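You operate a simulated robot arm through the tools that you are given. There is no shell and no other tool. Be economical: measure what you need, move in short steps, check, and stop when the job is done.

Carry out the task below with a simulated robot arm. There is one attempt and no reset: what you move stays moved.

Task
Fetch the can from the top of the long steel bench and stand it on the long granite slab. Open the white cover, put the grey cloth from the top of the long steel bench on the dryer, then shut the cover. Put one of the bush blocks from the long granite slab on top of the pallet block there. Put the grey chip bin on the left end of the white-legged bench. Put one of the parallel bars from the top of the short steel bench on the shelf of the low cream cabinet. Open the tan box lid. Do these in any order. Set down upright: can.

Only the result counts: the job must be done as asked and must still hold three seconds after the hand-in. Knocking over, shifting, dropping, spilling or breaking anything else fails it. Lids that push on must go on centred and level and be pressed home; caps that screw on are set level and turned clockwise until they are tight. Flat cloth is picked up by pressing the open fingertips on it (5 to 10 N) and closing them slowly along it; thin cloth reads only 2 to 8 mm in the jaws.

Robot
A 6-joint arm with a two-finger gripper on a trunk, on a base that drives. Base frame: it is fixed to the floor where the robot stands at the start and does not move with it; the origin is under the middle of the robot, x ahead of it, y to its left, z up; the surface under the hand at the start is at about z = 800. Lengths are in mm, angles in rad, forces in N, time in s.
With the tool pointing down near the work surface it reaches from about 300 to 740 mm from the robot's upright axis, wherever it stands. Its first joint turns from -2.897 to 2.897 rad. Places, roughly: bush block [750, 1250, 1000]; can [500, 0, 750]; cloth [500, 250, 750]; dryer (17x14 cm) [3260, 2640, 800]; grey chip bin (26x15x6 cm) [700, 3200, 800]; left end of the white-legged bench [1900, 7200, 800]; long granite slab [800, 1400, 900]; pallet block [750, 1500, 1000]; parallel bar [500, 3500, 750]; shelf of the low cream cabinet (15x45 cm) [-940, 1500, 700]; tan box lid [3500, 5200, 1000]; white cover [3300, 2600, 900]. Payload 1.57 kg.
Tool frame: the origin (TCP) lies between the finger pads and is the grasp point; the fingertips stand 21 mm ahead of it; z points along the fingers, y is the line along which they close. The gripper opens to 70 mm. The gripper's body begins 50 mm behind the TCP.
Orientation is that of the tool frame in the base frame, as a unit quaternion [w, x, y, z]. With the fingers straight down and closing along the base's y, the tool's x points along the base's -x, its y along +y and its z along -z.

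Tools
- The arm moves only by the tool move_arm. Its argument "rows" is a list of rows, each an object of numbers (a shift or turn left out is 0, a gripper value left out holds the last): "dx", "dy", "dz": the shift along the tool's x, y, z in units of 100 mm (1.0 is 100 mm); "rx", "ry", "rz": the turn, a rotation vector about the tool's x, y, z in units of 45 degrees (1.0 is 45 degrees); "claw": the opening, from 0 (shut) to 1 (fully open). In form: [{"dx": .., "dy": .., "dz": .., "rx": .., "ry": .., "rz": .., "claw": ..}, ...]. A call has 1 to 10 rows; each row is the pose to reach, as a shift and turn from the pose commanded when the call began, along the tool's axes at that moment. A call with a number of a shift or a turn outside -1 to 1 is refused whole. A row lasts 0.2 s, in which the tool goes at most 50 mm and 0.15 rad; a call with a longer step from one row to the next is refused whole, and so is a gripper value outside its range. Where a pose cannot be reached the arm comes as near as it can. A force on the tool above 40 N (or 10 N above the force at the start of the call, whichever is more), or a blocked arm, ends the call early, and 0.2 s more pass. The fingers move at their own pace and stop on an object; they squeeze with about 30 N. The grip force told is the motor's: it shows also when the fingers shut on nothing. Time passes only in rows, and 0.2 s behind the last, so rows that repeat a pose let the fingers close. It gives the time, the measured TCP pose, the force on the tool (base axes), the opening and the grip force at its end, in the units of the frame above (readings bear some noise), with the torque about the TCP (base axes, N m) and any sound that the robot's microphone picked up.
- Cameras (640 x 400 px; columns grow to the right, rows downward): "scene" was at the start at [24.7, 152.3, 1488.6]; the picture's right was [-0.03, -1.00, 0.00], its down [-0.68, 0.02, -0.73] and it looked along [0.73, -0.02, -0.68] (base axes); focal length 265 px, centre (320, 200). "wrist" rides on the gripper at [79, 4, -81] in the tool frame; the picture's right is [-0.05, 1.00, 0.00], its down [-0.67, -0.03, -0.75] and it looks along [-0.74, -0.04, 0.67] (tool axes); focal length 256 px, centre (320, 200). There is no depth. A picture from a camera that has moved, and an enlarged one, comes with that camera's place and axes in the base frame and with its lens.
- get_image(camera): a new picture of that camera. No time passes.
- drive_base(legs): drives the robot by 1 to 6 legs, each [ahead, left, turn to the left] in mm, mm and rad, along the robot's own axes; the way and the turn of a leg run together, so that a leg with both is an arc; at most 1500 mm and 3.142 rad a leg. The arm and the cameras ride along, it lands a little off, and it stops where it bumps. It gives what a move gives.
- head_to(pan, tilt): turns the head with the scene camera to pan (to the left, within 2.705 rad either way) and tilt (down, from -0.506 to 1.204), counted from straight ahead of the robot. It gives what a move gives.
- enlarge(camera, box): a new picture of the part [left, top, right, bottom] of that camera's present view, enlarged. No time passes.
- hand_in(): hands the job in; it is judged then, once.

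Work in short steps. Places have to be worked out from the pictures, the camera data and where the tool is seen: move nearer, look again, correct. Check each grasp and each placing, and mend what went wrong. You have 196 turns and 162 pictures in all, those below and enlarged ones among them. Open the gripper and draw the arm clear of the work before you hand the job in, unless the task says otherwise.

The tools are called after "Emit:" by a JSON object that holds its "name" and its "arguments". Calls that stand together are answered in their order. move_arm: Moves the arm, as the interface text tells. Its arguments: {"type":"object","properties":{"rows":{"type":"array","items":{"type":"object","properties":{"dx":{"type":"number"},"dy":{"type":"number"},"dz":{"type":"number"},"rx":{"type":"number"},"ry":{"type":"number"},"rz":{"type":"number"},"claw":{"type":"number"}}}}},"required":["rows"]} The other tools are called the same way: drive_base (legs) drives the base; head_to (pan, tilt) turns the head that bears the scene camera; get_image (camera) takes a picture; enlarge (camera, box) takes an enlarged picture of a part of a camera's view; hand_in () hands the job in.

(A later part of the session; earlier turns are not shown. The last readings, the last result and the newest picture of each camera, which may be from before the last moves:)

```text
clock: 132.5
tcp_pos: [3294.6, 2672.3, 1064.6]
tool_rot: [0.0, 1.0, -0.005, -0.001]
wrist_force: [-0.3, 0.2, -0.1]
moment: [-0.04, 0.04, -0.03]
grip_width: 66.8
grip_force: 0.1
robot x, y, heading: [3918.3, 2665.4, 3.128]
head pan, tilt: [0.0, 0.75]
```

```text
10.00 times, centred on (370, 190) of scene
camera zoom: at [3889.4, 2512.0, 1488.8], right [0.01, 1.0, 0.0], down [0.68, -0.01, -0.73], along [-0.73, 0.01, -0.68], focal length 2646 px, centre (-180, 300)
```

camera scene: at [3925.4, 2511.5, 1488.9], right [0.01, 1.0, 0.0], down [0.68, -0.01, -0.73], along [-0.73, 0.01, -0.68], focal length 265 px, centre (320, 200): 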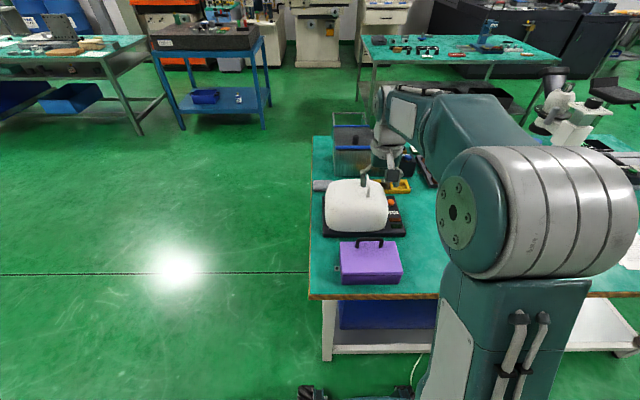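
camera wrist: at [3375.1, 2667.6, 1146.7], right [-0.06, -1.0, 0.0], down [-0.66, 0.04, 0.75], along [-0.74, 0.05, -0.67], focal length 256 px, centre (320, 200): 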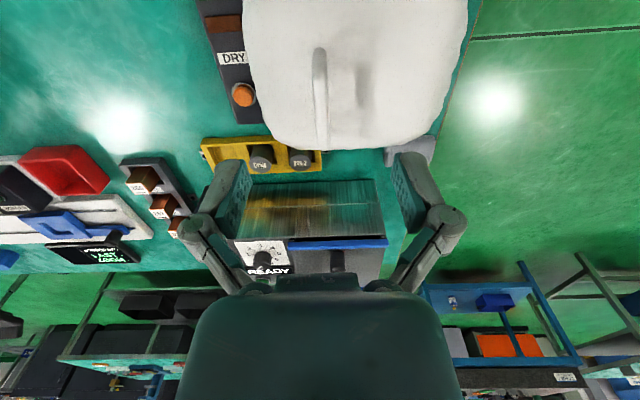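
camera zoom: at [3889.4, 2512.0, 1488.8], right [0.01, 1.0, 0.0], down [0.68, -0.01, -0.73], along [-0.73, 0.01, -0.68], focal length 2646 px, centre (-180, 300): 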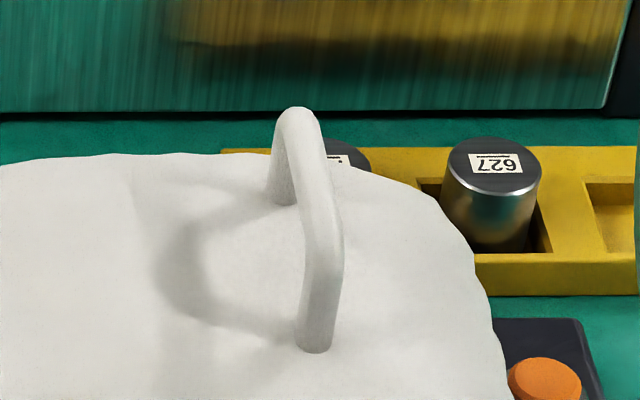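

The bar is about 64 mm long, x 3255–3319, y≈2670, top z≈972. I'll lower over it to z≈1000 and verify.

Emit:
{"name": "move_arm", "arguments": {"rows": [{"dx": -0.08, "dy": 0.02, "dz": 0.2, "claw": 1}, {"dx": -0.08, "dy": 0.02, "dz": 0.45}, {"dx": -0.08, "dy": 0.02, "dz": 0.62}, {"dx": -0.08, "dy": 0.02, "dz": 0.62}]}}

Emit:
{"name": "get_image", "arguments": {"camera": "wrist"}}

Emit:
{"name": "enlarge", "arguments": {"camera": "scene", "box": [330, 160, 410, 220]}}

```text
clock: 133.5
tcp_pos: [3286.2, 2671.7, 1001.6]
tool_rot: [-0.001, 1.0, -0.005, -0.001]
wrist_force: [0.2, 0.1, -0.2]
moment: [0.0, 0.01, 0.0]
grip_width: 70.1
grip_force: 0.1
robot x, y, heading: [3920.0, 2665.5, 3.132]
head pan, tilt: [0.0, 0.75]
```

```text
89 pictures are left
camera wrist: at [3367.1, 2666.7, 1084.4], right [-0.06, -1.0, 0.0], down [-0.66, 0.04, 0.75], along [-0.74, 0.05, -0.67], focal length 256 px, centre (320, 200)
```

wrist: 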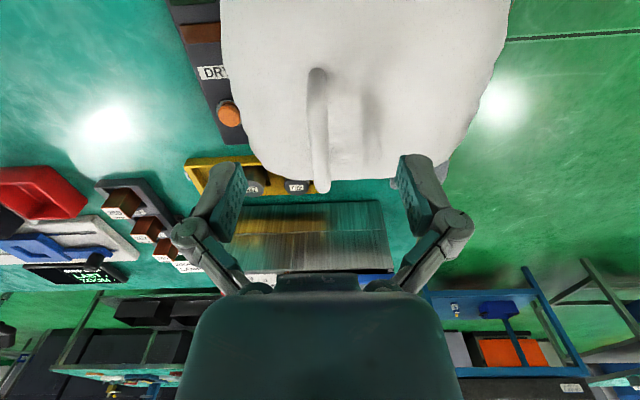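

```text
6.67 times, centred on (370, 190) of scene
camera zoom: at [3889.4, 2511.9, 1488.8], right [0.01, 1.0, 0.0], down [0.68, -0.01, -0.73], along [-0.73, 0.01, -0.68], focal length 1764 px, centre (-13, 267)
```

zoom: 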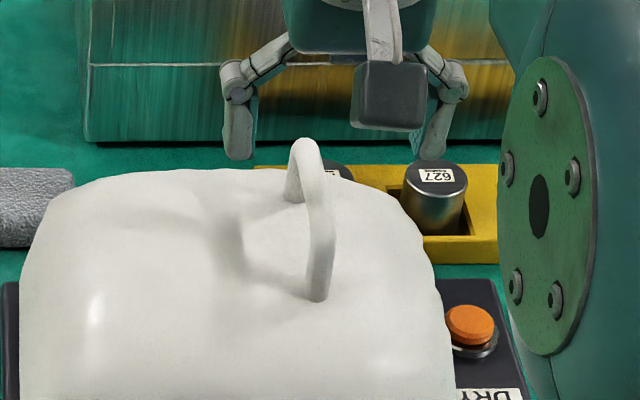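

Alignment is good. I'll lower to z≈966 and close on the bar.

Emit:
{"name": "move_arm", "arguments": {"rows": [{"dy": 0.02, "dz": 0.15}, {"dy": 0.02, "dz": 0.3}, {"dy": 0.02, "dz": 0.36}, {"dy": 0.02, "dz": 0.36, "claw": 0.5}, {"dy": 0.02, "dz": 0.36, "claw": 0.2}, {"dy": 0.02, "dz": 0.36, "claw": 0}, {"dy": 0.02, "dz": 0.36}, {"dy": 0.02, "dz": 0.36}]}}

```text
clock: 135.3
tcp_pos: [3287.5, 2671.8, 966.5]
tool_rot: [-0.001, 1.0, -0.005, -0.002]
wrist_force: [0.1, 5.6, 5.7]
moment: [0.22, 0.01, 0.17]
grip_width: 11.8
grip_force: 31.6
robot x, y, heading: [3913.0, 2665.5, 3.131]
head pan, tilt: [0.0, 0.75]
```

The bar is gripped at 11.8 mm. I'll lift along the hinge arc, turning the tool with it.

Emit:
{"name": "move_arm", "arguments": {"rows": [{"dy": 0.075, "dz": -0.06, "rx": 0.055}, {"dy": 0.15, "dz": -0.112, "rx": 0.11}, {"dy": 0.23, "dz": -0.163, "rx": 0.166}, {"dy": 0.309, "dz": -0.21, "rx": 0.222}]}}

Emit:
{"name": "get_image", "arguments": {"camera": "scene"}}

```text
clock: 136.3
tcp_pos: [3285.8, 2641.9, 988.1]
tool_rot: [-0.088, 0.996, -0.006, -0.002]
wrist_force: [20.0, 15.9, 21.9]
moment: [0.39, -0.58, 0.09]
grip_width: 12.0
grip_force: 31.8
robot x, y, heading: [3918.4, 2667.0, 3.128]
head pan, tilt: [0.0, 0.75]
```

```text
87 pictures are left
camera scene: at [3892.7, 2515.1, 1489.3], right [0.01, 1.0, 0.0], down [0.68, -0.01, -0.73], along [-0.73, 0.01, -0.68], focal length 265 px, centre (320, 200)
```

scene: 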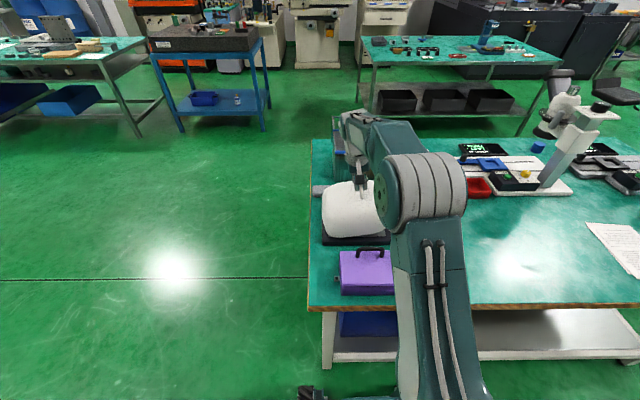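

Radial force is building, so my arc is a little tight. I'll check whether the cover actually rotated.

Emit:
{"name": "enlarge", "arguments": {"camera": "scene", "box": [300, 140, 410, 260]}}

Emit:
{"name": "get_image", "arguments": {"camera": "wrist"}}

```text
3.33 times, centred on (355, 200) of scene
camera zoom: at [3892.7, 2515.1, 1489.3], right [0.01, 1.0, 0.0], down [0.68, -0.01, -0.73], along [-0.73, 0.01, -0.68], focal length 882 px, centre (203, 200)
```

zoom: 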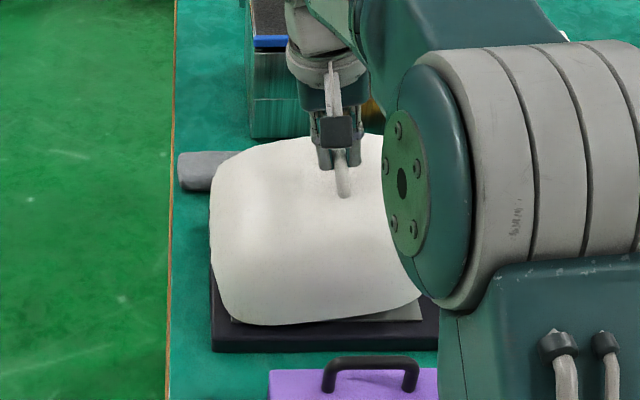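

```text
85 pictures are left
camera wrist: at [3367.4, 2622.8, 1068.2], right [-0.07, -0.98, -0.18], down [-0.66, -0.09, 0.74], along [-0.74, 0.16, -0.65], focal length 256 px, centre (320, 200)
```

wrist: 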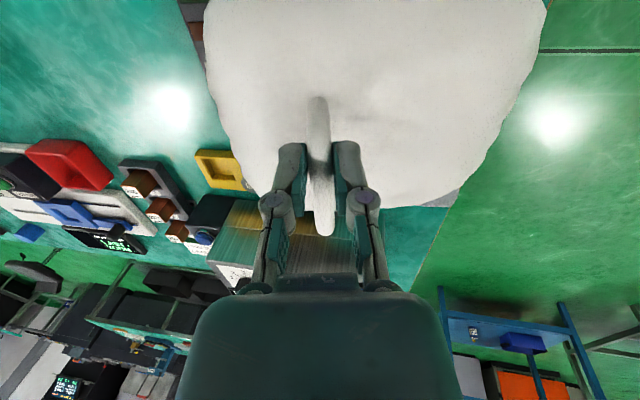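

The cover is opening with its +y side rising. I'll continue on a slightly larger arc, easing +x by 2 mm.

Emit:
{"name": "move_arm", "arguments": {"rows": [{"dx": 0.02, "dy": 0.07, "dz": -0.07, "rx": 0.055}, {"dx": 0.02, "dy": 0.153, "dz": -0.136, "rx": 0.111}, {"dx": 0.02, "dy": 0.236, "dz": -0.195, "rx": 0.166}, {"dx": 0.02, "dy": 0.319, "dz": -0.248, "rx": 0.222}, {"dx": 0.02, "dy": 0.407, "dz": -0.298, "rx": 0.277}, {"dx": 0.02, "dy": 0.494, "dz": -0.345, "rx": 0.333}]}}

```text
clock: 137.7
tcp_pos: [3286.6, 2583.4, 1011.7]
tool_rot: [-0.217, 0.976, -0.005, -0.002]
wrist_force: [-23.6, 5.6, 16.3]
moment: [0.32, 0.53, 0.63]
grip_width: 12.0
grip_force: 32.4
robot x, y, heading: [3915.2, 2667.2, 3.125]
head pan, tilt: [0.0, 0.75]
```

The arc is working, with the cover open about 26°. I'll continue another 20° with the x offset halved.

Emit:
{"name": "move_arm", "arguments": {"rows": [{"dx": -0.01, "dy": 0.07, "dz": -0.07, "rx": 0.055}, {"dx": -0.01, "dy": 0.15, "dz": -0.121, "rx": 0.111}, {"dx": -0.01, "dy": 0.23, "dz": -0.172, "rx": 0.166}, {"dx": -0.01, "dy": 0.313, "dz": -0.217, "rx": 0.222}, {"dx": -0.01, "dy": 0.397, "dz": -0.26, "rx": 0.277}, {"dx": -0.01, "dy": 0.483, "dz": -0.301, "rx": 0.333}, {"dx": -0.01, "dy": 0.57, "dz": -0.336, "rx": 0.388}, {"dx": -0.01, "dy": 0.66, "dz": -0.369, "rx": 0.444}]}}

Emit:
{"name": "get_image", "arguments": {"camera": "scene"}}

```text
clock: 139.5
tcp_pos: [3286.0, 2506.7, 1016.2]
tool_rot: [-0.384, 0.923, -0.006, 0.002]
wrist_force: [22.9, -0.8, 2.1]
moment: [0.12, -0.58, -0.2]
grip_width: 12.1
grip_force: 31.7
robot x, y, heading: [3914.9, 2666.0, 3.133]
head pan, tilt: [0.0, 0.75]
```

```text
84 pictures are left
camera scene: at [3891.4, 2510.0, 1488.7], right [0.01, 1.0, 0.0], down [0.68, -0.01, -0.73], along [-0.73, 0.01, -0.68], focal length 265 px, centre (320, 200)
```

scene: 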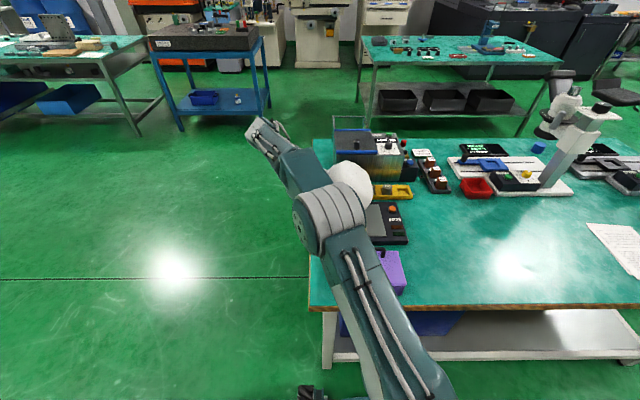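

It's about 47° open with low tangential force. I'll continue another 25°.

Emit:
{"name": "move_arm", "arguments": {"rows": [{"dx": 0.01, "dy": 0.075, "dz": -0.06, "rx": 0.055}, {"dx": 0.01, "dy": 0.153, "dz": -0.11, "rx": 0.111}, {"dx": 0.01, "dy": 0.235, "dz": -0.16, "rx": 0.166}, {"dx": 0.01, "dy": 0.317, "dz": -0.206, "rx": 0.222}, {"dx": 0.01, "dy": 0.402, "dz": -0.248, "rx": 0.277}, {"dx": 0.01, "dy": 0.488, "dz": -0.288, "rx": 0.333}, {"dx": 0.01, "dy": 0.577, "dz": -0.323, "rx": 0.388}, {"dx": 0.01, "dy": 0.666, "dz": -0.355, "rx": 0.444}, {"dx": 0.01, "dy": 0.757, "dz": -0.382, "rx": 0.5}, {"dx": 0.01, "dy": 0.849, "dz": -0.406, "rx": 0.555}]}}

Emit:
{"name": "enlarge", "arguments": {"camera": "scene", "box": [200, 90, 460, 270]}}

```text
clock: 141.2
tcp_pos: [3290.4, 2450.1, 998.1]
tool_rot: [-0.526, 0.851, -0.006, -0.007]
wrist_force: [0.8, 0.0, -1.5]
moment: [0.06, -0.06, 0.55]
grip_width: 12.4
grip_force: 32.1
out of reach, approached as far as the arm can: row 7, 8
robot x, y, heading: [3917.0, 2665.2, 3.129]
head pan, tilt: [0.0, 0.75]
stopped in row 8: the force on the tool passed its limit at 51 N (the readings are from after the stop); the commanded pose is now the measured one
```

```text
2.22 times, centred on (330, 180) of scene
camera zoom: at [3888.0, 2508.7, 1488.5], right [0.01, 1.0, 0.0], down [0.68, -0.01, -0.73], along [-0.73, 0.01, -0.68], focal length 588 px, centre (298, 244)
```

zoom: 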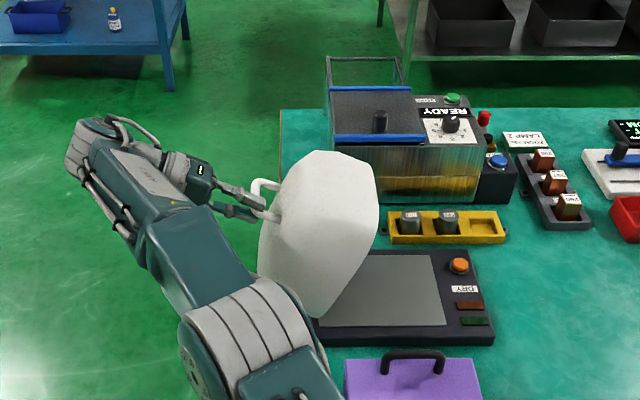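

The cover is about 65° open and I'm at the reach limit because of the tilted wrist. I'll continue the arc while un-tilting the tool so the bar pivots in the grip.

Emit:
{"name": "move_arm", "arguments": {"rows": [{"dy": 0.075, "dz": -0.06, "rx": -0.06}, {"dy": 0.15, "dz": -0.11, "rx": -0.12}, {"dy": 0.225, "dz": -0.165, "rx": -0.2}, {"dy": 0.302, "dz": -0.218, "rx": -0.28}, {"dy": 0.385, "dz": -0.26, "rx": -0.36}, {"dy": 0.47, "dz": -0.305, "rx": -0.44}, {"dy": 0.555, "dz": -0.345, "rx": -0.52}, {"dy": 0.639, "dz": -0.381, "rx": -0.6}]}}

Emit:
{"name": "enlarge", "arguments": {"camera": "scene", "box": [200, 90, 460, 270]}}

```text
clock: 142.4
tcp_pos: [3292.2, 2411.7, 982.8]
tool_rot: [-0.409, 0.913, -0.004, -0.011]
wrist_force: [12.7, -6.0, 7.6]
moment: [0.1, -0.63, -0.3]
grip_width: 15.3
grip_force: 31.4
robot x, y, heading: [3914.0, 2665.1, 3.138]
head pan, tilt: [0.0, 0.75]
stopped in row 5: the force on the tool passed its limit at 43 N (the readings are from after the stop); the commanded pose is now the measured one
```

```text
2.22 times, centred on (330, 180) of scene
camera zoom: at [3889.7, 2508.0, 1488.6], right [0.01, 1.0, 0.0], down [0.68, -0.01, -0.73], along [-0.73, 0.01, -0.68], focal length 588 px, centre (298, 244)
```

zoom: 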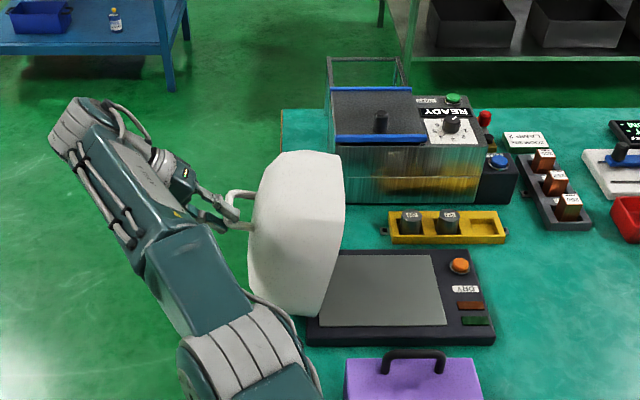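

It's about 80° open and the plate is fully exposed. I'll release the handle and see whether the cover stays.

Emit:
{"name": "move_arm", "arguments": {"rows": [{"claw": 0.3}, {"claw": 0.5}, {"claw": 0.6}, {"claw": 0.6}, {"claw": 0.6}]}}

Emit:
{"name": "enlarge", "arguments": {"camera": "scene", "box": [200, 90, 460, 270]}}

```text
clock: 143.6
tcp_pos: [3290.1, 2412.9, 981.2]
tool_rot: [-0.408, 0.913, -0.006, -0.011]
wrist_force: [-0.9, -0.8, -0.8]
moment: [-0.03, -0.02, 0.03]
grip_width: 42.8
grip_force: 1.3
robot x, y, heading: [3914.2, 2664.3, 3.133]
head pan, tilt: [0.0, 0.75]
```

```text
2.22 times, centred on (330, 180) of scene
camera zoom: at [3887.7, 2508.5, 1488.5], right [0.01, 1.0, 0.0], down [0.68, -0.01, -0.73], along [-0.73, 0.01, -0.68], focal length 588 px, centre (298, 244)
```

zoom: 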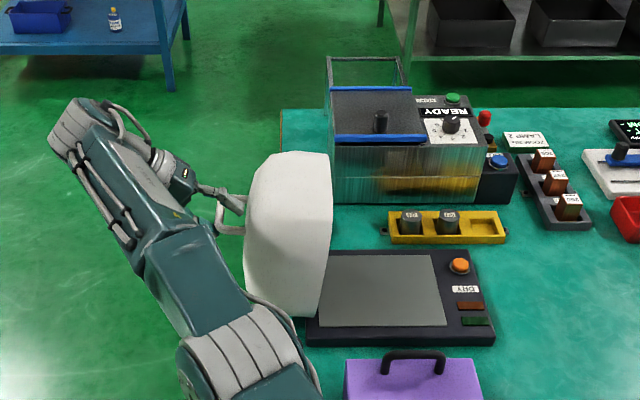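

The cover stays open at about 85–90°. I'll open fully and withdraw along the finger axis.

Emit:
{"name": "move_arm", "arguments": {"rows": [{"claw": 1}, {"claw": 1}, {"dz": -0.2}, {"dz": -0.4}, {"dz": -0.6}, {"dz": -0.6}]}}

Emit:
{"name": "enlarge", "arguments": {"camera": "scene", "box": [200, 90, 460, 270]}}

```text
clock: 145.0
tcp_pos: [3315.8, 2387.2, 1008.0]
tool_rot: [-0.409, 0.913, -0.004, -0.012]
wrist_force: [0.0, 0.1, -0.5]
moment: [-0.01, 0.02, -0.01]
grip_width: 69.9
grip_force: 0.1
out of reach, approached as far as the arm can: row 3, 4, 5, 6
robot x, y, heading: [3913.5, 2664.3, 3.133]
head pan, tilt: [0.0, 0.75]
```

```text
2.22 times, centred on (330, 180) of scene
camera zoom: at [3888.0, 2508.5, 1488.6], right [0.01, 1.0, 0.0], down [0.68, -0.01, -0.73], along [-0.73, 0.01, -0.68], focal length 588 px, centre (298, 244)
```

zoom: 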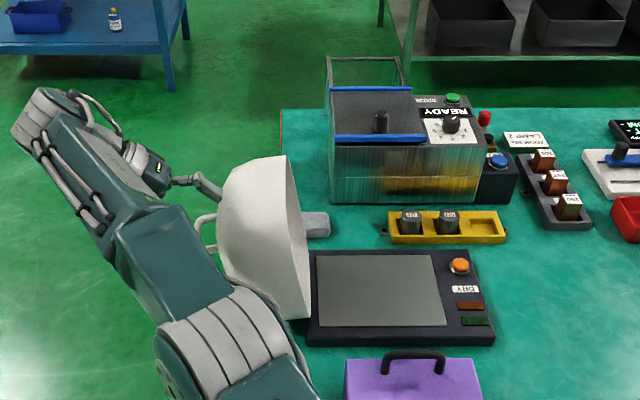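

The cover has settled past vertical. I'll lift the hand away upward and toward +x, then untilt.

Emit:
{"name": "move_arm", "arguments": {"rows": [{"dx": 0.2, "dy": -0.15, "dz": -0.13}, {"dx": 0.4, "dy": -0.3, "dz": -0.26}, {"dx": 0.6, "dy": -0.45, "dz": -0.4}, {"dx": 0.8, "dy": -0.6, "dz": -0.5}, {"dx": 1.0, "dy": -0.7, "dz": -0.6}]}}

Emit:
{"name": "move_arm", "arguments": {"rows": [{"rx": -0.17}, {"rx": -0.34}, {"rx": -0.51}, {"rx": -0.68}, {"rx": -0.85}, {"rx": -1.0}]}}

Emit:
{"name": "get_image", "arguments": {"camera": "scene"}}

```text
clock: 146.2
tcp_pos: [3419.1, 2391.1, 1097.5]
tool_rot: [-0.409, 0.912, -0.005, -0.01]
wrist_force: [0.0, 0.2, -0.5]
moment: [-0.01, 0.0, 0.01]
grip_width: 70.1
grip_force: 0.1
robot x, y, heading: [3917.5, 2667.8, 3.136]
head pan, tilt: [0.0, 0.75]
```

```text
clock: 147.6
tcp_pos: [3417.5, 2390.3, 1099.3]
tool_rot: [-0.027, 1.0, 0.001, -0.012]
wrist_force: [-1.4, 0.0, -0.1]
moment: [-0.01, -0.01, 0.03]
grip_width: 70.0
grip_force: 0.0
robot x, y, heading: [3911.5, 2664.4, 3.132]
head pan, tilt: [0.0, 0.75]
```

```text
79 pictures are left
camera scene: at [3888.7, 2510.2, 1488.7], right [0.01, 1.0, 0.0], down [0.68, -0.01, -0.73], along [-0.73, 0.01, -0.68], focal length 265 px, centre (320, 200)
```

scene: 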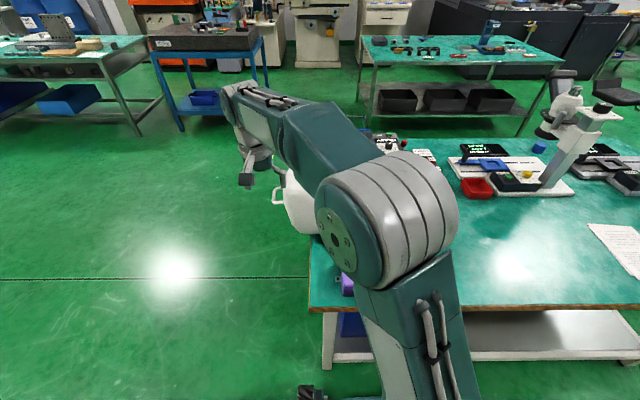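

The plate is exposed. The parked cloth is out of reach from here, so I'll drive around to the -y side to fetch it.

Emit:
{"name": "drive_base", "arguments": {"legs": [[-150, 0, 0], [0, 1000, 0], [964, 0, 0], [0, 0, -1.56]]}}

Emit:
{"name": "head_to", "arguments": {"pan": 0.0, "tilt": 0.65}}

Emit:
{"name": "get_image", "arguments": {"camera": "scene"}}

```text
clock: 162.2
tcp_pos: [2820.5, 2168.6, 1098.1]
tool_rot: [-0.029, 0.709, -0.704, 0.012]
wrist_force: [0.5, -0.3, 0.1]
moment: [0.01, -0.02, -0.03]
grip_width: 70.2
grip_force: 0.1
robot x, y, heading: [3095.4, 1675.1, 1.567]
head pan, tilt: [0.0, 0.75]
```

```text
clock: 162.8
tcp_pos: [2822.0, 2168.9, 1098.1]
tool_rot: [-0.029, 0.709, -0.705, 0.011]
wrist_force: [0.0, 0.4, -0.1]
moment: [-0.01, 0.0, -0.01]
grip_width: 70.0
grip_force: 0.1
robot x, y, heading: [3096.7, 1675.5, 1.569]
head pan, tilt: [0.0, 0.649]
```

```text
78 pictures are left
camera scene: at [2942.5, 1703.5, 1497.2], right [1.0, 0.0, 0.0], down [0.0, -0.61, -0.8], along [0.0, 0.8, -0.61], focal length 265 px, centre (320, 200)
```

scene: 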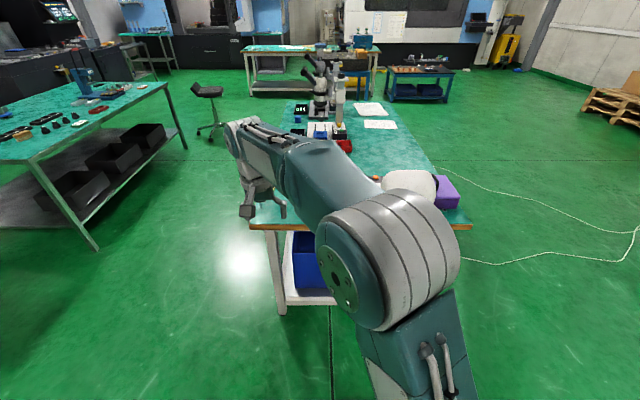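

I'll swing the arm to the centre line while clear of the table, level the tool, then drive ahead.

Emit:
{"name": "move_arm", "arguments": {"rows": [{"dy": -0.4, "rx": -0.07}, {"dy": -0.8, "rx": -0.07}, {"dy": -1.0, "rx": -0.07}]}}

Emit:
{"name": "move_arm", "arguments": {"rows": [{"dy": -0.4}, {"dy": -0.8}, {"dy": -1.0}, {"dy": -1.0, "dx": -0.3}]}}

Emit:
{"name": "move_arm", "arguments": {"rows": [{"dy": -0.4, "dx": -0.2}, {"dy": -0.7, "dx": -0.5}, {"dy": -0.7, "dx": -0.9}]}}

Emit:
{"name": "drive_base", "arguments": {"legs": [[200, 0, 0]]}}

Emit:
{"name": "get_image", "arguments": {"camera": "wrist"}}

```text
clock: 163.6
tcp_pos: [2920.1, 2167.7, 1104.1]
tool_rot: [-0.008, 0.709, -0.705, -0.008]
wrist_force: [0.2, -0.8, -0.5]
moment: [0.01, -0.01, 0.01]
grip_width: 69.9
grip_force: 0.1
robot x, y, heading: [3096.2, 1671.8, 1.567]
head pan, tilt: [0.0, 0.649]
```

```text
clock: 164.6
tcp_pos: [3021.1, 2202.0, 1106.5]
tool_rot: [-0.009, 0.71, -0.705, -0.008]
wrist_force: [0.7, -1.1, 0.6]
moment: [-0.02, 0.02, -0.03]
grip_width: 70.1
grip_force: 0.1
robot x, y, heading: [3098.2, 1675.8, 1.567]
head pan, tilt: [0.0, 0.649]
```

```text
clock: 165.4
tcp_pos: [3090.8, 2290.7, 1107.4]
tool_rot: [-0.009, 0.709, -0.705, -0.009]
wrist_force: [0.1, 0.8, 0.6]
moment: [0.03, 0.02, -0.02]
grip_width: 70.2
grip_force: 0.1
robot x, y, heading: [3099.1, 1673.7, 1.571]
head pan, tilt: [0.0, 0.649]
```

```text
clock: 167.0
tcp_pos: [3094.2, 2491.6, 1107.6]
tool_rot: [-0.007, 0.709, -0.705, -0.009]
wrist_force: [0.5, 0.5, 0.0]
moment: [0.02, 0.02, 0.02]
grip_width: 69.9
grip_force: 0.1
robot x, y, heading: [3096.3, 1872.5, 1.566]
head pan, tilt: [0.0, 0.649]
```

```text
77 pictures are left
camera wrist: at [3091.4, 2410.4, 1187.6], right [-1.0, 0.05, 0.0], down [0.03, 0.65, 0.76], along [0.04, 0.76, -0.65], focal length 256 px, centre (320, 200)
```

wrist: 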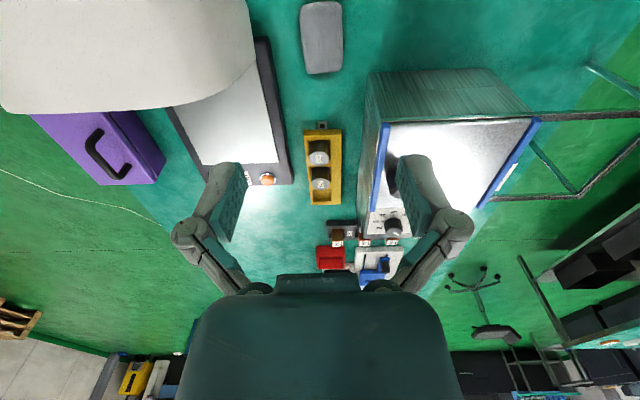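

The cloth is at about (3094, 2531). I'll descend in two steps, checking clearance to the open cover on the right.

Emit:
{"name": "move_arm", "arguments": {"rows": [{"dx": -0.2, "dz": 0.4, "claw": 0.93}, {"dx": -0.4, "dz": 0.8}, {"dx": -0.42, "dz": 1.0}]}}

Emit:
{"name": "move_arm", "arguments": {"rows": [{"dz": 0.4}, {"dz": 0.8}, {"dz": 1.0}]}}

Emit:
{"name": "get_image", "arguments": {"camera": "wrist"}}

```text
clock: 167.8
tcp_pos: [3092.5, 2536.0, 1007.7]
tool_rot: [-0.009, 0.709, -0.705, -0.009]
wrist_force: [0.4, -0.5, 0.7]
moment: [0.01, -0.02, 0.0]
grip_width: 65.1
grip_force: 0.2
robot x, y, heading: [3096.2, 1875.1, 1.565]
head pan, tilt: [0.0, 0.649]
```

```text
clock: 168.6
tcp_pos: [3094.4, 2537.1, 906.5]
tool_rot: [-0.009, 0.708, -0.706, -0.009]
wrist_force: [-0.7, -0.5, -0.1]
moment: [0.04, -0.02, -0.01]
grip_width: 64.8
grip_force: 0.0
robot x, y, heading: [3095.1, 1877.3, 1.567]
head pan, tilt: [0.0, 0.649]
```

```text
76 pictures are left
camera wrist: at [3091.6, 2456.8, 987.3], right [-1.0, 0.05, 0.0], down [0.03, 0.65, 0.76], along [0.04, 0.76, -0.65], focal length 256 px, centre (320, 200)
```

wrist: 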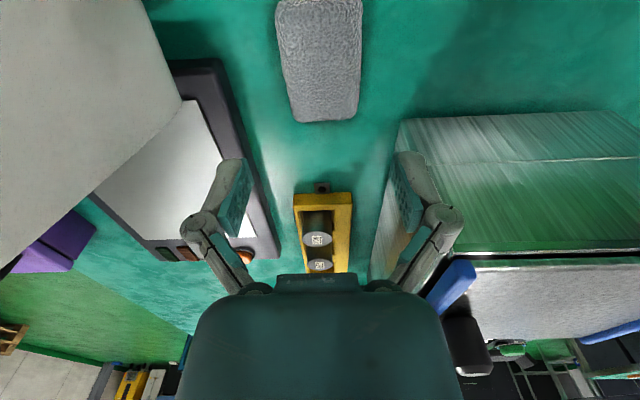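

The cloth is centred between the fingers. I'll descend to z≈806 and grip.

Emit:
{"name": "move_arm", "arguments": {"rows": [{"dz": 0.3}, {"dz": 0.6}, {"dz": 0.85}, {"dz": 0.95}, {"dz": 1.0}, {"dz": 1.0, "claw": 0.6}, {"dz": 1.0, "claw": 0.3}, {"dz": 1.0, "claw": 0}, {"dz": 1.0}]}}

Emit:
{"name": "move_arm", "arguments": {"rows": [{"dz": -0.15}, {"dz": -0.4}, {"dz": -0.7}, {"dz": -1.0}]}}

Emit:
{"name": "get_image", "arguments": {"camera": "wrist"}}

```text
clock: 170.6
tcp_pos: [3094.2, 2540.5, 808.4]
tool_rot: [-0.009, 0.708, -0.706, -0.009]
wrist_force: [0.1, 1.4, 7.7]
moment: [-0.03, -0.03, 0.01]
grip_width: 57.1
grip_force: 30.3
robot x, y, heading: [3096.4, 1877.8, 1.561]
head pan, tilt: [0.0, 0.649]
```

```text
clock: 171.6
tcp_pos: [3092.9, 2537.9, 910.1]
tool_rot: [-0.008, 0.709, -0.705, -0.008]
wrist_force: [0.6, 0.0, -0.4]
moment: [-0.02, 0.01, 0.01]
grip_width: 57.2
grip_force: 30.2
robot x, y, heading: [3098.1, 1876.6, 1.566]
head pan, tilt: [0.0, 0.649]
```

```text
75 pictures are left
camera wrist: at [3090.0, 2457.0, 989.9], right [-1.0, 0.05, 0.0], down [0.03, 0.65, 0.76], along [0.04, 0.76, -0.65], focal length 256 px, centre (320, 200)
```

wrist: 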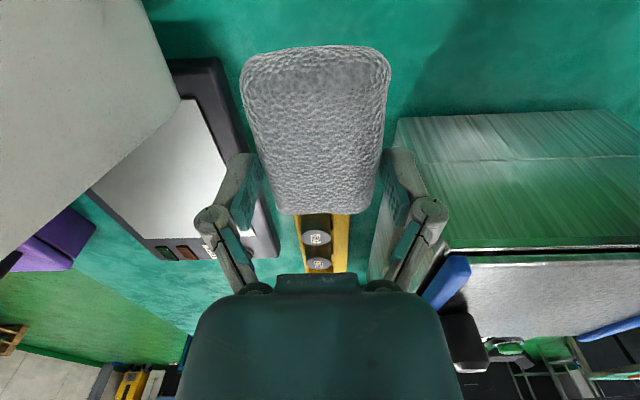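

The cloth is gripped again. I'll raise and retract, then drive around to the +x side.

Emit:
{"name": "move_arm", "arguments": {"rows": [{"dz": -0.4}, {"dz": -0.8}, {"dz": -1.0, "dx": 0.2}, {"dz": -1.0, "dx": 0.6}, {"dz": -1.0, "dx": 1.0}]}}

Emit:
{"name": "move_arm", "arguments": {"rows": [{"dz": -0.4, "dx": 0.2}, {"dz": -0.8, "dx": 0.5}, {"dz": -1.0, "dx": 0.8}]}}

Emit:
{"name": "drive_base", "arguments": {"legs": [[-200, 0, 0], [0, -970, 0], [0, 0, 1.57], [0, -965, 0]]}}

Emit:
{"name": "head_to", "arguments": {"pan": 0.0, "tilt": 0.75}}

Emit:
{"name": "get_image", "arguments": {"camera": "scene"}}

```text
clock: 172.8
tcp_pos: [3093.6, 2434.6, 1005.0]
tool_rot: [-0.008, 0.709, -0.705, -0.008]
wrist_force: [0.4, 0.0, -0.9]
moment: [0.0, -0.01, 0.01]
grip_width: 56.8
grip_force: 29.7
robot x, y, heading: [3100.4, 1874.2, 1.566]
head pan, tilt: [0.0, 0.649]
```

```text
clock: 173.6
tcp_pos: [3095.3, 2349.7, 1102.8]
tool_rot: [-0.009, 0.709, -0.705, -0.009]
wrist_force: [-1.1, -1.0, -1.3]
moment: [0.01, 0.02, 0.0]
grip_width: 57.0
grip_force: 30.4
robot x, y, heading: [3097.2, 1875.0, 1.564]
head pan, tilt: [0.0, 0.649]
```

```text
clock: 188.3
tcp_pos: [3601.4, 2638.1, 1104.0]
tool_rot: [-0.001, 1.0, 0.003, -0.012]
wrist_force: [-0.6, -0.7, -0.5]
moment: [-0.01, -0.06, 0.01]
grip_width: 57.2
grip_force: 29.7
robot x, y, heading: [4075.9, 2643.3, 3.133]
head pan, tilt: [0.0, 0.649]
```

```text
clock: 189.0
tcp_pos: [3599.7, 2638.1, 1103.5]
tool_rot: [-0.001, 1.0, 0.002, -0.012]
wrist_force: [0.1, -0.4, 0.4]
moment: [-0.05, -0.01, 0.0]
grip_width: 57.3
grip_force: 29.6
robot x, y, heading: [4076.5, 2646.4, 3.136]
head pan, tilt: [0.0, 0.75]
```

```text
74 pictures are left
camera scene: at [4052.4, 2490.6, 1488.8], right [0.01, 1.0, 0.0], down [0.68, 0.0, -0.73], along [-0.73, 0.0, -0.68], focal length 265 px, centre (320, 200)
```

scene: 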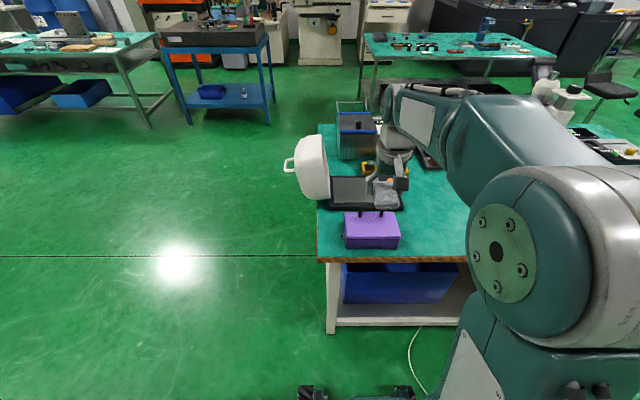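

The cover is well open. I'll drive ahead 160 mm and move the cloth over the plate centre at about (3257, 2648).

Emit:
{"name": "drive_base", "arguments": {"legs": [[160, 0, 0]]}}

Emit:
{"name": "move_arm", "arguments": {"rows": [{"dx": -0.4}, {"dx": -0.8}, {"dx": -1.0, "dy": -0.08}]}}

Emit:
{"name": "move_arm", "arguments": {"rows": [{"dx": -0.4, "dz": 0.2}, {"dx": -0.8, "dz": 0.4}, {"dx": -0.82, "dz": 0.8}, {"dx": -0.82, "dz": 1.0}]}}

Emit:
{"name": "get_image", "arguments": {"camera": "wrist"}}

Emit:
{"name": "get_image", "arguments": {"camera": "scene"}}

```text
clock: 190.4
tcp_pos: [3442.0, 2639.6, 1103.0]
tool_rot: [0.0, 1.0, 0.003, -0.013]
wrist_force: [-0.6, 0.1, -1.5]
moment: [0.02, 0.0, 0.03]
grip_width: 57.4
grip_force: 29.3
robot x, y, heading: [3919.1, 2648.4, 3.138]
head pan, tilt: [0.0, 0.75]
```

```text
clock: 191.2
tcp_pos: [3343.0, 2648.6, 1105.3]
tool_rot: [0.0, 1.0, 0.004, -0.014]
wrist_force: [-0.7, -0.2, -0.7]
moment: [0.03, -0.01, 0.03]
grip_width: 56.8
grip_force: 29.7
robot x, y, heading: [3919.0, 2648.4, 3.138]
head pan, tilt: [0.0, 0.75]
```

```text
clock: 192.2
tcp_pos: [3256.5, 2648.4, 1008.8]
tool_rot: [0.0, 1.0, 0.003, -0.013]
wrist_force: [0.0, 1.4, -0.4]
moment: [-0.05, 0.01, 0.01]
grip_width: 56.9
grip_force: 29.8
robot x, y, heading: [3917.7, 2645.2, 3.136]
head pan, tilt: [0.0, 0.75]
```

```text
73 pictures are left
camera wrist: at [3339.3, 2645.0, 1089.4], right [-0.05, -1.0, 0.0], down [-0.65, 0.03, 0.76], along [-0.76, 0.03, -0.65], focal length 256 px, centre (320, 200)
```

wrist: 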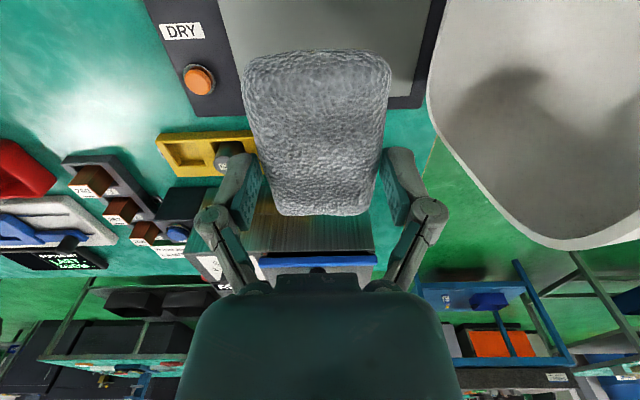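

```text
72 pictures are left
camera scene: at [3892.9, 2492.0, 1488.8], right [0.0, 1.0, 0.0], down [0.68, 0.0, -0.73], along [-0.73, 0.0, -0.68], focal length 265 px, centre (320, 200)
```

scene: 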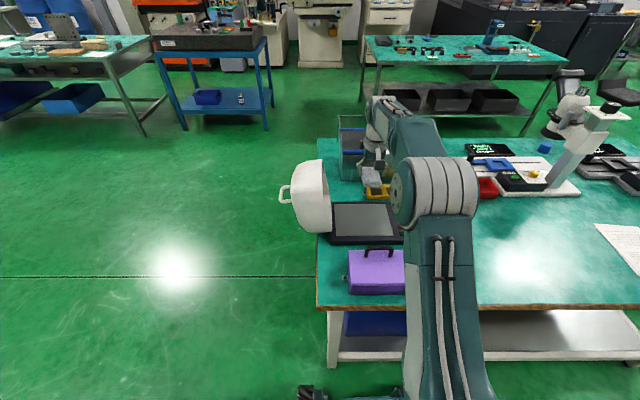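

It's positioned over the plate. I'll descend, creeping at the end.

Emit:
{"name": "move_arm", "arguments": {"rows": [{"dy": 0.05, "dz": 0.4}, {"dy": 0.05, "dz": 0.8}, {"dy": 0.05, "dz": 1.0}]}}

Emit:
{"name": "move_arm", "arguments": {"rows": [{"dz": 0.3}, {"dz": 0.5}, {"dz": 0.6}, {"dz": 0.64}, {"dz": 0.68}, {"dz": 0.72}, {"dz": 0.75}]}}

```text
clock: 193.0
tcp_pos: [3253.2, 2642.7, 909.6]
tool_rot: [0.0, 1.0, 0.003, -0.012]
wrist_force: [0.0, -0.4, 0.0]
moment: [0.0, 0.02, 0.02]
grip_width: 56.9
grip_force: 29.7
robot x, y, heading: [3918.9, 2644.8, 3.135]
head pan, tilt: [0.0, 0.75]
```

```text
clock: 194.6
tcp_pos: [3252.9, 2642.5, 833.8]
tool_rot: [-0.001, 1.0, 0.004, -0.014]
wrist_force: [2.3, 1.2, 14.1]
moment: [0.04, -0.48, 0.04]
grip_width: 57.2
grip_force: 30.2
robot x, y, heading: [3920.0, 2649.8, 3.134]
head pan, tilt: [0.0, 0.75]
```

Contact on the plate. I'll release and rise.

Emit:
{"name": "move_arm", "arguments": {"rows": [{"claw": 0.95}, {"claw": 0.95}, {"claw": 0.95}, {"dz": -0.2}, {"dz": -0.5}, {"dz": -0.95}]}}

Emit:
{"name": "move_arm", "arguments": {"rows": [{"dz": -0.4}, {"dz": -0.8}, {"dz": -1.0}, {"dz": -1.0, "dx": 0.3}, {"dz": -1.0, "dx": 0.6}]}}

Emit:
{"name": "get_image", "arguments": {"camera": "wrist"}}

```text
clock: 196.0
tcp_pos: [3253.7, 2643.4, 925.2]
tool_rot: [0.0, 1.0, 0.004, -0.013]
wrist_force: [-0.6, 0.4, -0.5]
moment: [-0.02, 0.02, 0.0]
grip_width: 66.8
grip_force: 0.0
robot x, y, heading: [3919.5, 2644.7, 3.138]
head pan, tilt: [0.0, 0.75]
```

```text
clock: 197.2
tcp_pos: [3317.8, 2641.4, 1026.1]
tool_rot: [0.0, 1.0, 0.004, -0.012]
wrist_force: [-0.4, -1.1, 0.1]
moment: [0.01, -0.02, -0.02]
grip_width: 66.4
grip_force: 0.1
robot x, y, heading: [3917.2, 2647.1, 3.132]
head pan, tilt: [0.0, 0.75]
```

```text
71 pictures are left
camera wrist: at [3400.3, 2637.9, 1105.7], right [-0.05, -1.0, 0.0], down [-0.65, 0.03, 0.76], along [-0.76, 0.03, -0.65], focal length 256 px, centre (320, 200)
```

wrist: 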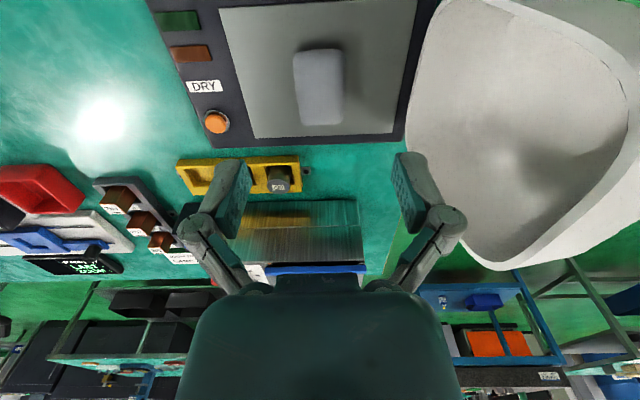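

The cloth lies on the plate. To shut the cover I'll re-grip its handle (now on the -y side) with a vertical tool. First I'll raise, shift the base 220 mm toward -y and look.

Emit:
{"name": "move_arm", "arguments": {"rows": [{"dz": -0.4, "dx": 0.3}, {"dz": -0.8, "dx": 0.6}, {"dz": -1.0, "dx": 0.9}]}}

Emit:
{"name": "drive_base", "arguments": {"legs": [[0, 220, 0]]}}

Emit:
{"name": "move_arm", "arguments": {"rows": [{"dy": 0.3, "claw": 1}, {"dy": 0.6}, {"dy": 0.7}, {"dy": 0.7}]}}

Emit:
{"name": "get_image", "arguments": {"camera": "wrist"}}

Emit:
{"name": "get_image", "arguments": {"camera": "scene"}}

```text
clock: 198.0
tcp_pos: [3412.9, 2643.1, 1124.9]
tool_rot: [0.0, 1.0, 0.003, -0.012]
wrist_force: [-0.3, -0.8, -0.4]
moment: [0.03, -0.05, 0.02]
grip_width: 66.4
grip_force: 0.0
robot x, y, heading: [3920.1, 2642.8, 3.135]
head pan, tilt: [0.0, 0.75]
```

```text
clock: 199.7
tcp_pos: [3410.1, 2429.0, 1125.0]
tool_rot: [0.003, 1.0, 0.002, -0.012]
wrist_force: [0.3, -0.7, -0.2]
moment: [0.0, -0.04, 0.03]
grip_width: 66.4
grip_force: 0.1
robot x, y, heading: [3917.1, 2426.5, 3.133]
head pan, tilt: [0.0, 0.75]
```

```text
clock: 200.7
tcp_pos: [3410.2, 2352.6, 1124.0]
tool_rot: [-0.001, 1.0, 0.001, -0.012]
wrist_force: [-0.2, 0.5, 0.3]
moment: [0.0, 0.01, 0.02]
grip_width: 70.2
grip_force: 0.1
robot x, y, heading: [3916.9, 2425.3, 3.136]
head pan, tilt: [0.0, 0.75]
```

```text
70 pictures are left
camera wrist: at [3492.1, 2348.4, 1203.5], right [-0.05, -1.0, 0.0], down [-0.65, 0.03, 0.76], along [-0.76, 0.04, -0.65], focal length 256 px, centre (320, 200)
```

wrist: 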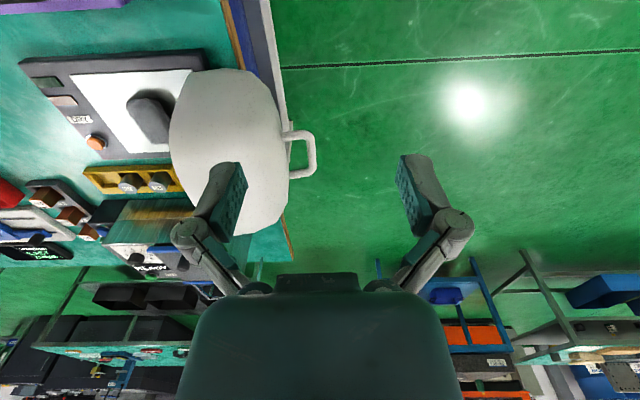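

```text
69 pictures are left
camera scene: at [3892.2, 2269.6, 1488.7], right [0.01, 1.0, 0.0], down [0.68, 0.0, -0.73], along [-0.73, 0.01, -0.68], focal length 265 px, centre (320, 200)
```

scene: 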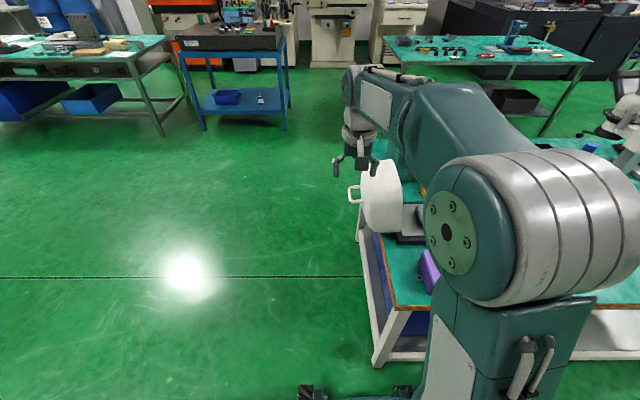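

The cover stands at about 90° with the bar near (3287, 2373, 945). I'll move above it and look.

Emit:
{"name": "move_arm", "arguments": {"rows": [{"dx": -0.4, "dy": -0.1}, {"dx": -0.8, "dy": -0.2}, {"dx": -1.0, "dy": -0.2}]}}

Emit:
{"name": "move_arm", "arguments": {"rows": [{"dx": -0.23, "dz": 0.3}, {"dx": -0.23, "dz": 0.7}, {"dx": -0.23, "dz": 0.95}, {"dx": -0.23, "dz": 0.95}]}}

Emit:
{"name": "get_image", "arguments": {"camera": "wrist"}}

Emit:
{"name": "enlarge", "arguments": {"camera": "scene", "box": [310, 130, 430, 250]}}

```text
clock: 201.5
tcp_pos: [3309.1, 2372.8, 1126.2]
tool_rot: [-0.001, 1.0, 0.002, -0.012]
wrist_force: [0.6, -1.3, 0.6]
moment: [-0.01, 0.01, 0.01]
grip_width: 70.2
grip_force: 0.1
robot x, y, heading: [3918.1, 2424.8, 3.135]
head pan, tilt: [0.0, 0.75]
```

```text
clock: 202.5
tcp_pos: [3284.8, 2372.3, 1030.0]
tool_rot: [0.0, 1.0, 0.001, -0.013]
wrist_force: [0.5, -0.5, 0.0]
moment: [0.02, 0.0, 0.04]
grip_width: 70.2
grip_force: 0.1
robot x, y, heading: [3914.5, 2429.1, 3.135]
head pan, tilt: [0.0, 0.75]
```

```text
68 pictures are left
camera wrist: at [3366.7, 2368.9, 1110.8], right [-0.05, -1.0, 0.0], down [-0.65, 0.03, 0.76], along [-0.76, 0.04, -0.65], focal length 256 px, centre (320, 200)
```

wrist: 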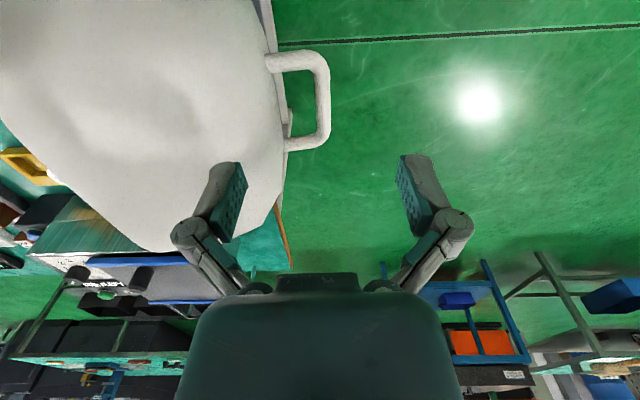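

```text
3.33 times, centred on (370, 190) of scene
camera zoom: at [3891.5, 2271.4, 1488.8], right [0.01, 1.0, 0.0], down [0.68, 0.0, -0.73], along [-0.73, 0.01, -0.68], focal length 882 px, centre (153, 233)
```

zoom: 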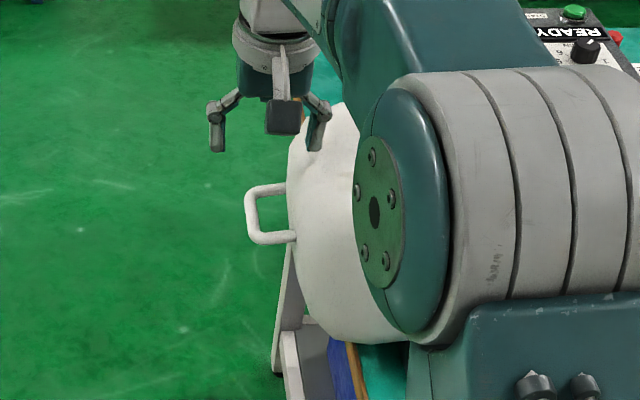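

The handle loop lies roughly horizontal at z≈955, y≈2371. I'll approach with a narrow opening (one finger inside the loop) and a 15° tilt to keep the palm off the dome.

Emit:
{"name": "move_arm", "arguments": {"rows": [{"claw": 0.37, "rx": 0.15}, {"rx": 0.333, "dy": 0.03, "dz": 0.1}, {"rx": 0.333, "dy": 0.03, "dz": 0.25}, {"rx": 0.333, "dy": 0.03, "dz": 0.35}, {"rx": 0.333, "dy": 0.03, "dz": 0.4}]}}

Emit:
{"name": "get_image", "arguments": {"camera": "wrist"}}

Emit:
{"name": "enlarge", "arguments": {"camera": "scene", "box": [320, 140, 400, 220]}}

```text
clock: 203.7
tcp_pos: [3284.2, 2368.7, 992.2]
tool_rot: [-0.131, 0.991, 0.0, -0.012]
wrist_force: [0.7, 0.4, -0.5]
moment: [-0.01, 0.03, 0.04]
grip_width: 25.8
grip_force: 0.2
robot x, y, heading: [3917.8, 2423.8, 3.14]
head pan, tilt: [0.0, 0.75]
```

```text
66 pictures are left
camera wrist: at [3366.5, 2345.3, 1069.0], right [-0.06, -0.96, -0.26], down [-0.65, -0.16, 0.74], along [-0.76, 0.21, -0.61], focal length 256 px, centre (320, 200)
```

wrist: 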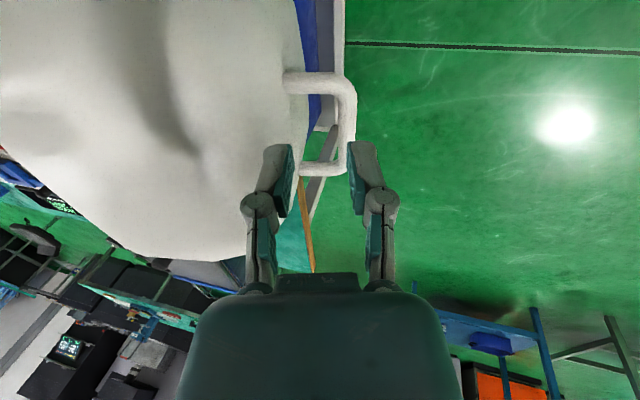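

```text
5.00 times, centred on (360, 180) of scene
camera zoom: at [3891.5, 2271.3, 1488.8], right [0.01, 1.0, 0.0], down [0.68, 0.0, -0.73], along [-0.73, 0.01, -0.68], focal length 1323 px, centre (120, 300)
```

zoom: 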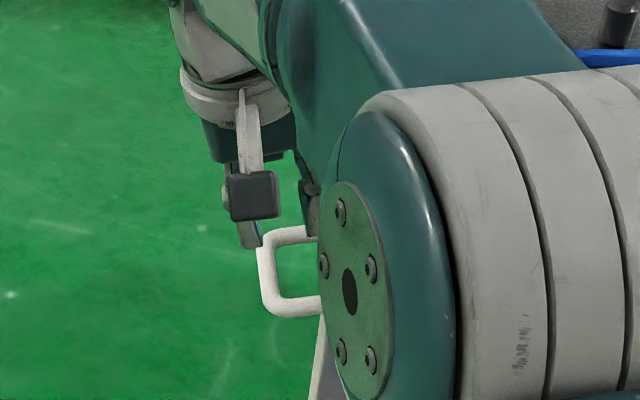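

The bar is slightly on the -y side of centre. I'll shift 8–11 mm that way, then descend onto it and check.

Emit:
{"name": "move_arm", "arguments": {"rows": [{"dy": 0.09}, {"dy": 0.115, "dz": 0.07}, {"dy": 0.115, "dz": 0.16}]}}

Emit:
{"name": "get_image", "arguments": {"camera": "wrist"}}

```text
clock: 204.5
tcp_pos: [3283.4, 2361.7, 974.9]
tool_rot: [-0.131, 0.991, 0.0, -0.012]
wrist_force: [-0.9, 0.4, -0.3]
moment: [0.05, 0.03, -0.01]
grip_width: 26.0
grip_force: 0.2
robot x, y, heading: [3918.7, 2424.0, 3.133]
head pan, tilt: [0.0, 0.75]
```

```text
64 pictures are left
camera wrist: at [3366.2, 2337.5, 1051.0], right [-0.06, -0.96, -0.26], down [-0.65, -0.16, 0.74], along [-0.76, 0.21, -0.62], focal length 256 px, centre (320, 200)
```

wrist: 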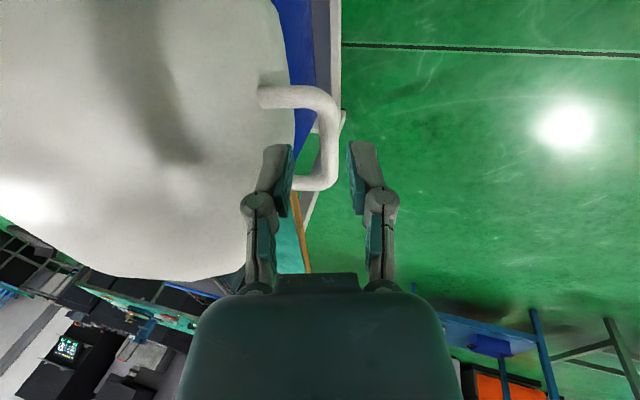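

The bar is between the fingers. I'll descend 13 mm more and close.

Emit:
{"name": "move_arm", "arguments": {"rows": [{"dz": 0.07}, {"dz": 0.14}, {"dz": 0.14, "claw": 0.2}, {"dz": 0.14, "claw": 0}, {"dz": 0.14}, {"dz": 0.14}]}}

Emit:
{"name": "get_image", "arguments": {"camera": "wrist"}}

```text
clock: 205.9
tcp_pos: [3283.2, 2364.6, 961.5]
tool_rot: [-0.132, 0.991, 0.0, -0.013]
wrist_force: [0.1, -0.5, 0.2]
moment: [0.0, 0.0, 0.0]
grip_width: 0.0
grip_force: 28.2
robot x, y, heading: [3915.4, 2429.4, 3.132]
head pan, tilt: [0.0, 0.75]
```

```text
63 pictures are left
camera wrist: at [3365.6, 2340.9, 1037.9], right [-0.06, -0.96, -0.26], down [-0.65, -0.16, 0.74], along [-0.76, 0.21, -0.62], focal length 256 px, centre (320, 200)
```

wrist: 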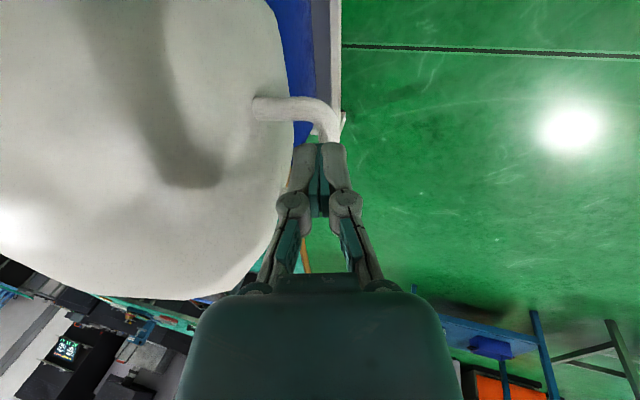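

The fingers closed above the bar, which is nearer z≈945. I'll reopen, go about 13 mm deeper with a small -y correction, and close again.

Emit:
{"name": "move_arm", "arguments": {"rows": [{"claw": 0.37}, {"claw": 0.37}, {"dy": 0.03, "dz": 0.07}, {"dy": 0.045, "dz": 0.14}, {"dy": 0.045, "dz": 0.14, "claw": 0.15}, {"dy": 0.045, "dz": 0.14, "claw": 0}, {"dy": 0.045, "dz": 0.14}, {"dy": 0.045, "dz": 0.14}]}}

```text
clock: 207.7
tcp_pos: [3282.4, 2363.9, 946.4]
tool_rot: [-0.131, 0.991, 0.001, -0.013]
wrist_force: [-1.2, 0.0, -0.2]
moment: [-0.01, 0.0, -0.01]
grip_width: 0.0
grip_force: 29.1
robot x, y, heading: [3916.7, 2426.5, 3.133]
head pan, tilt: [0.0, 0.75]
```

Emit:
{"name": "get_image", "arguments": {"camera": "wrist"}}

Emit:
{"name": "enlarge", "arguments": {"camera": "scene", "box": [320, 140, 400, 220]}}

```text
62 pictures are left
camera wrist: at [3365.3, 2340.8, 1023.4], right [-0.06, -0.96, -0.26], down [-0.65, -0.16, 0.74], along [-0.76, 0.21, -0.62], focal length 256 px, centre (320, 200)
```

wrist: 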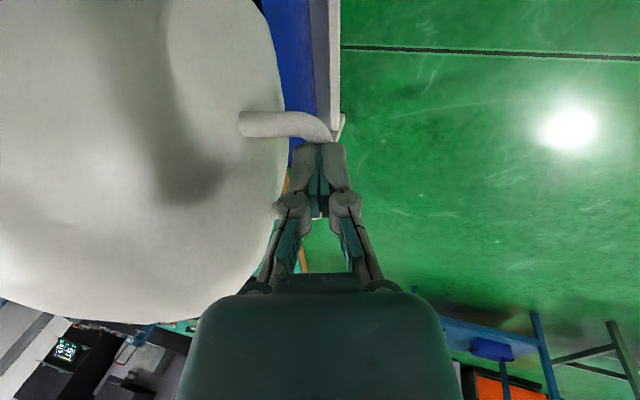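

```text
5.00 times, centred on (360, 180) of scene
camera zoom: at [3891.5, 2271.2, 1488.8], right [0.01, 1.0, 0.0], down [0.68, 0.0, -0.73], along [-0.73, 0.01, -0.68], focal length 1323 px, centre (120, 300)
```

zoom: 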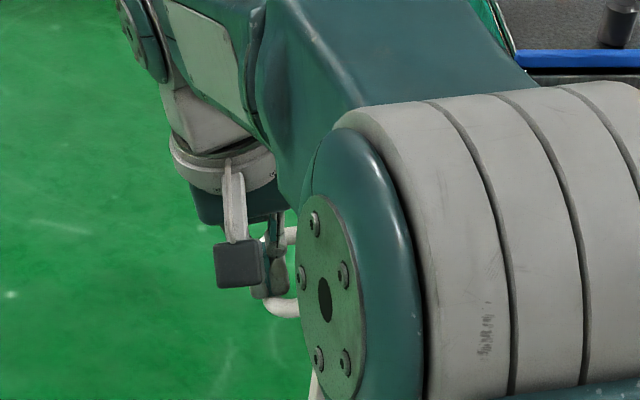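

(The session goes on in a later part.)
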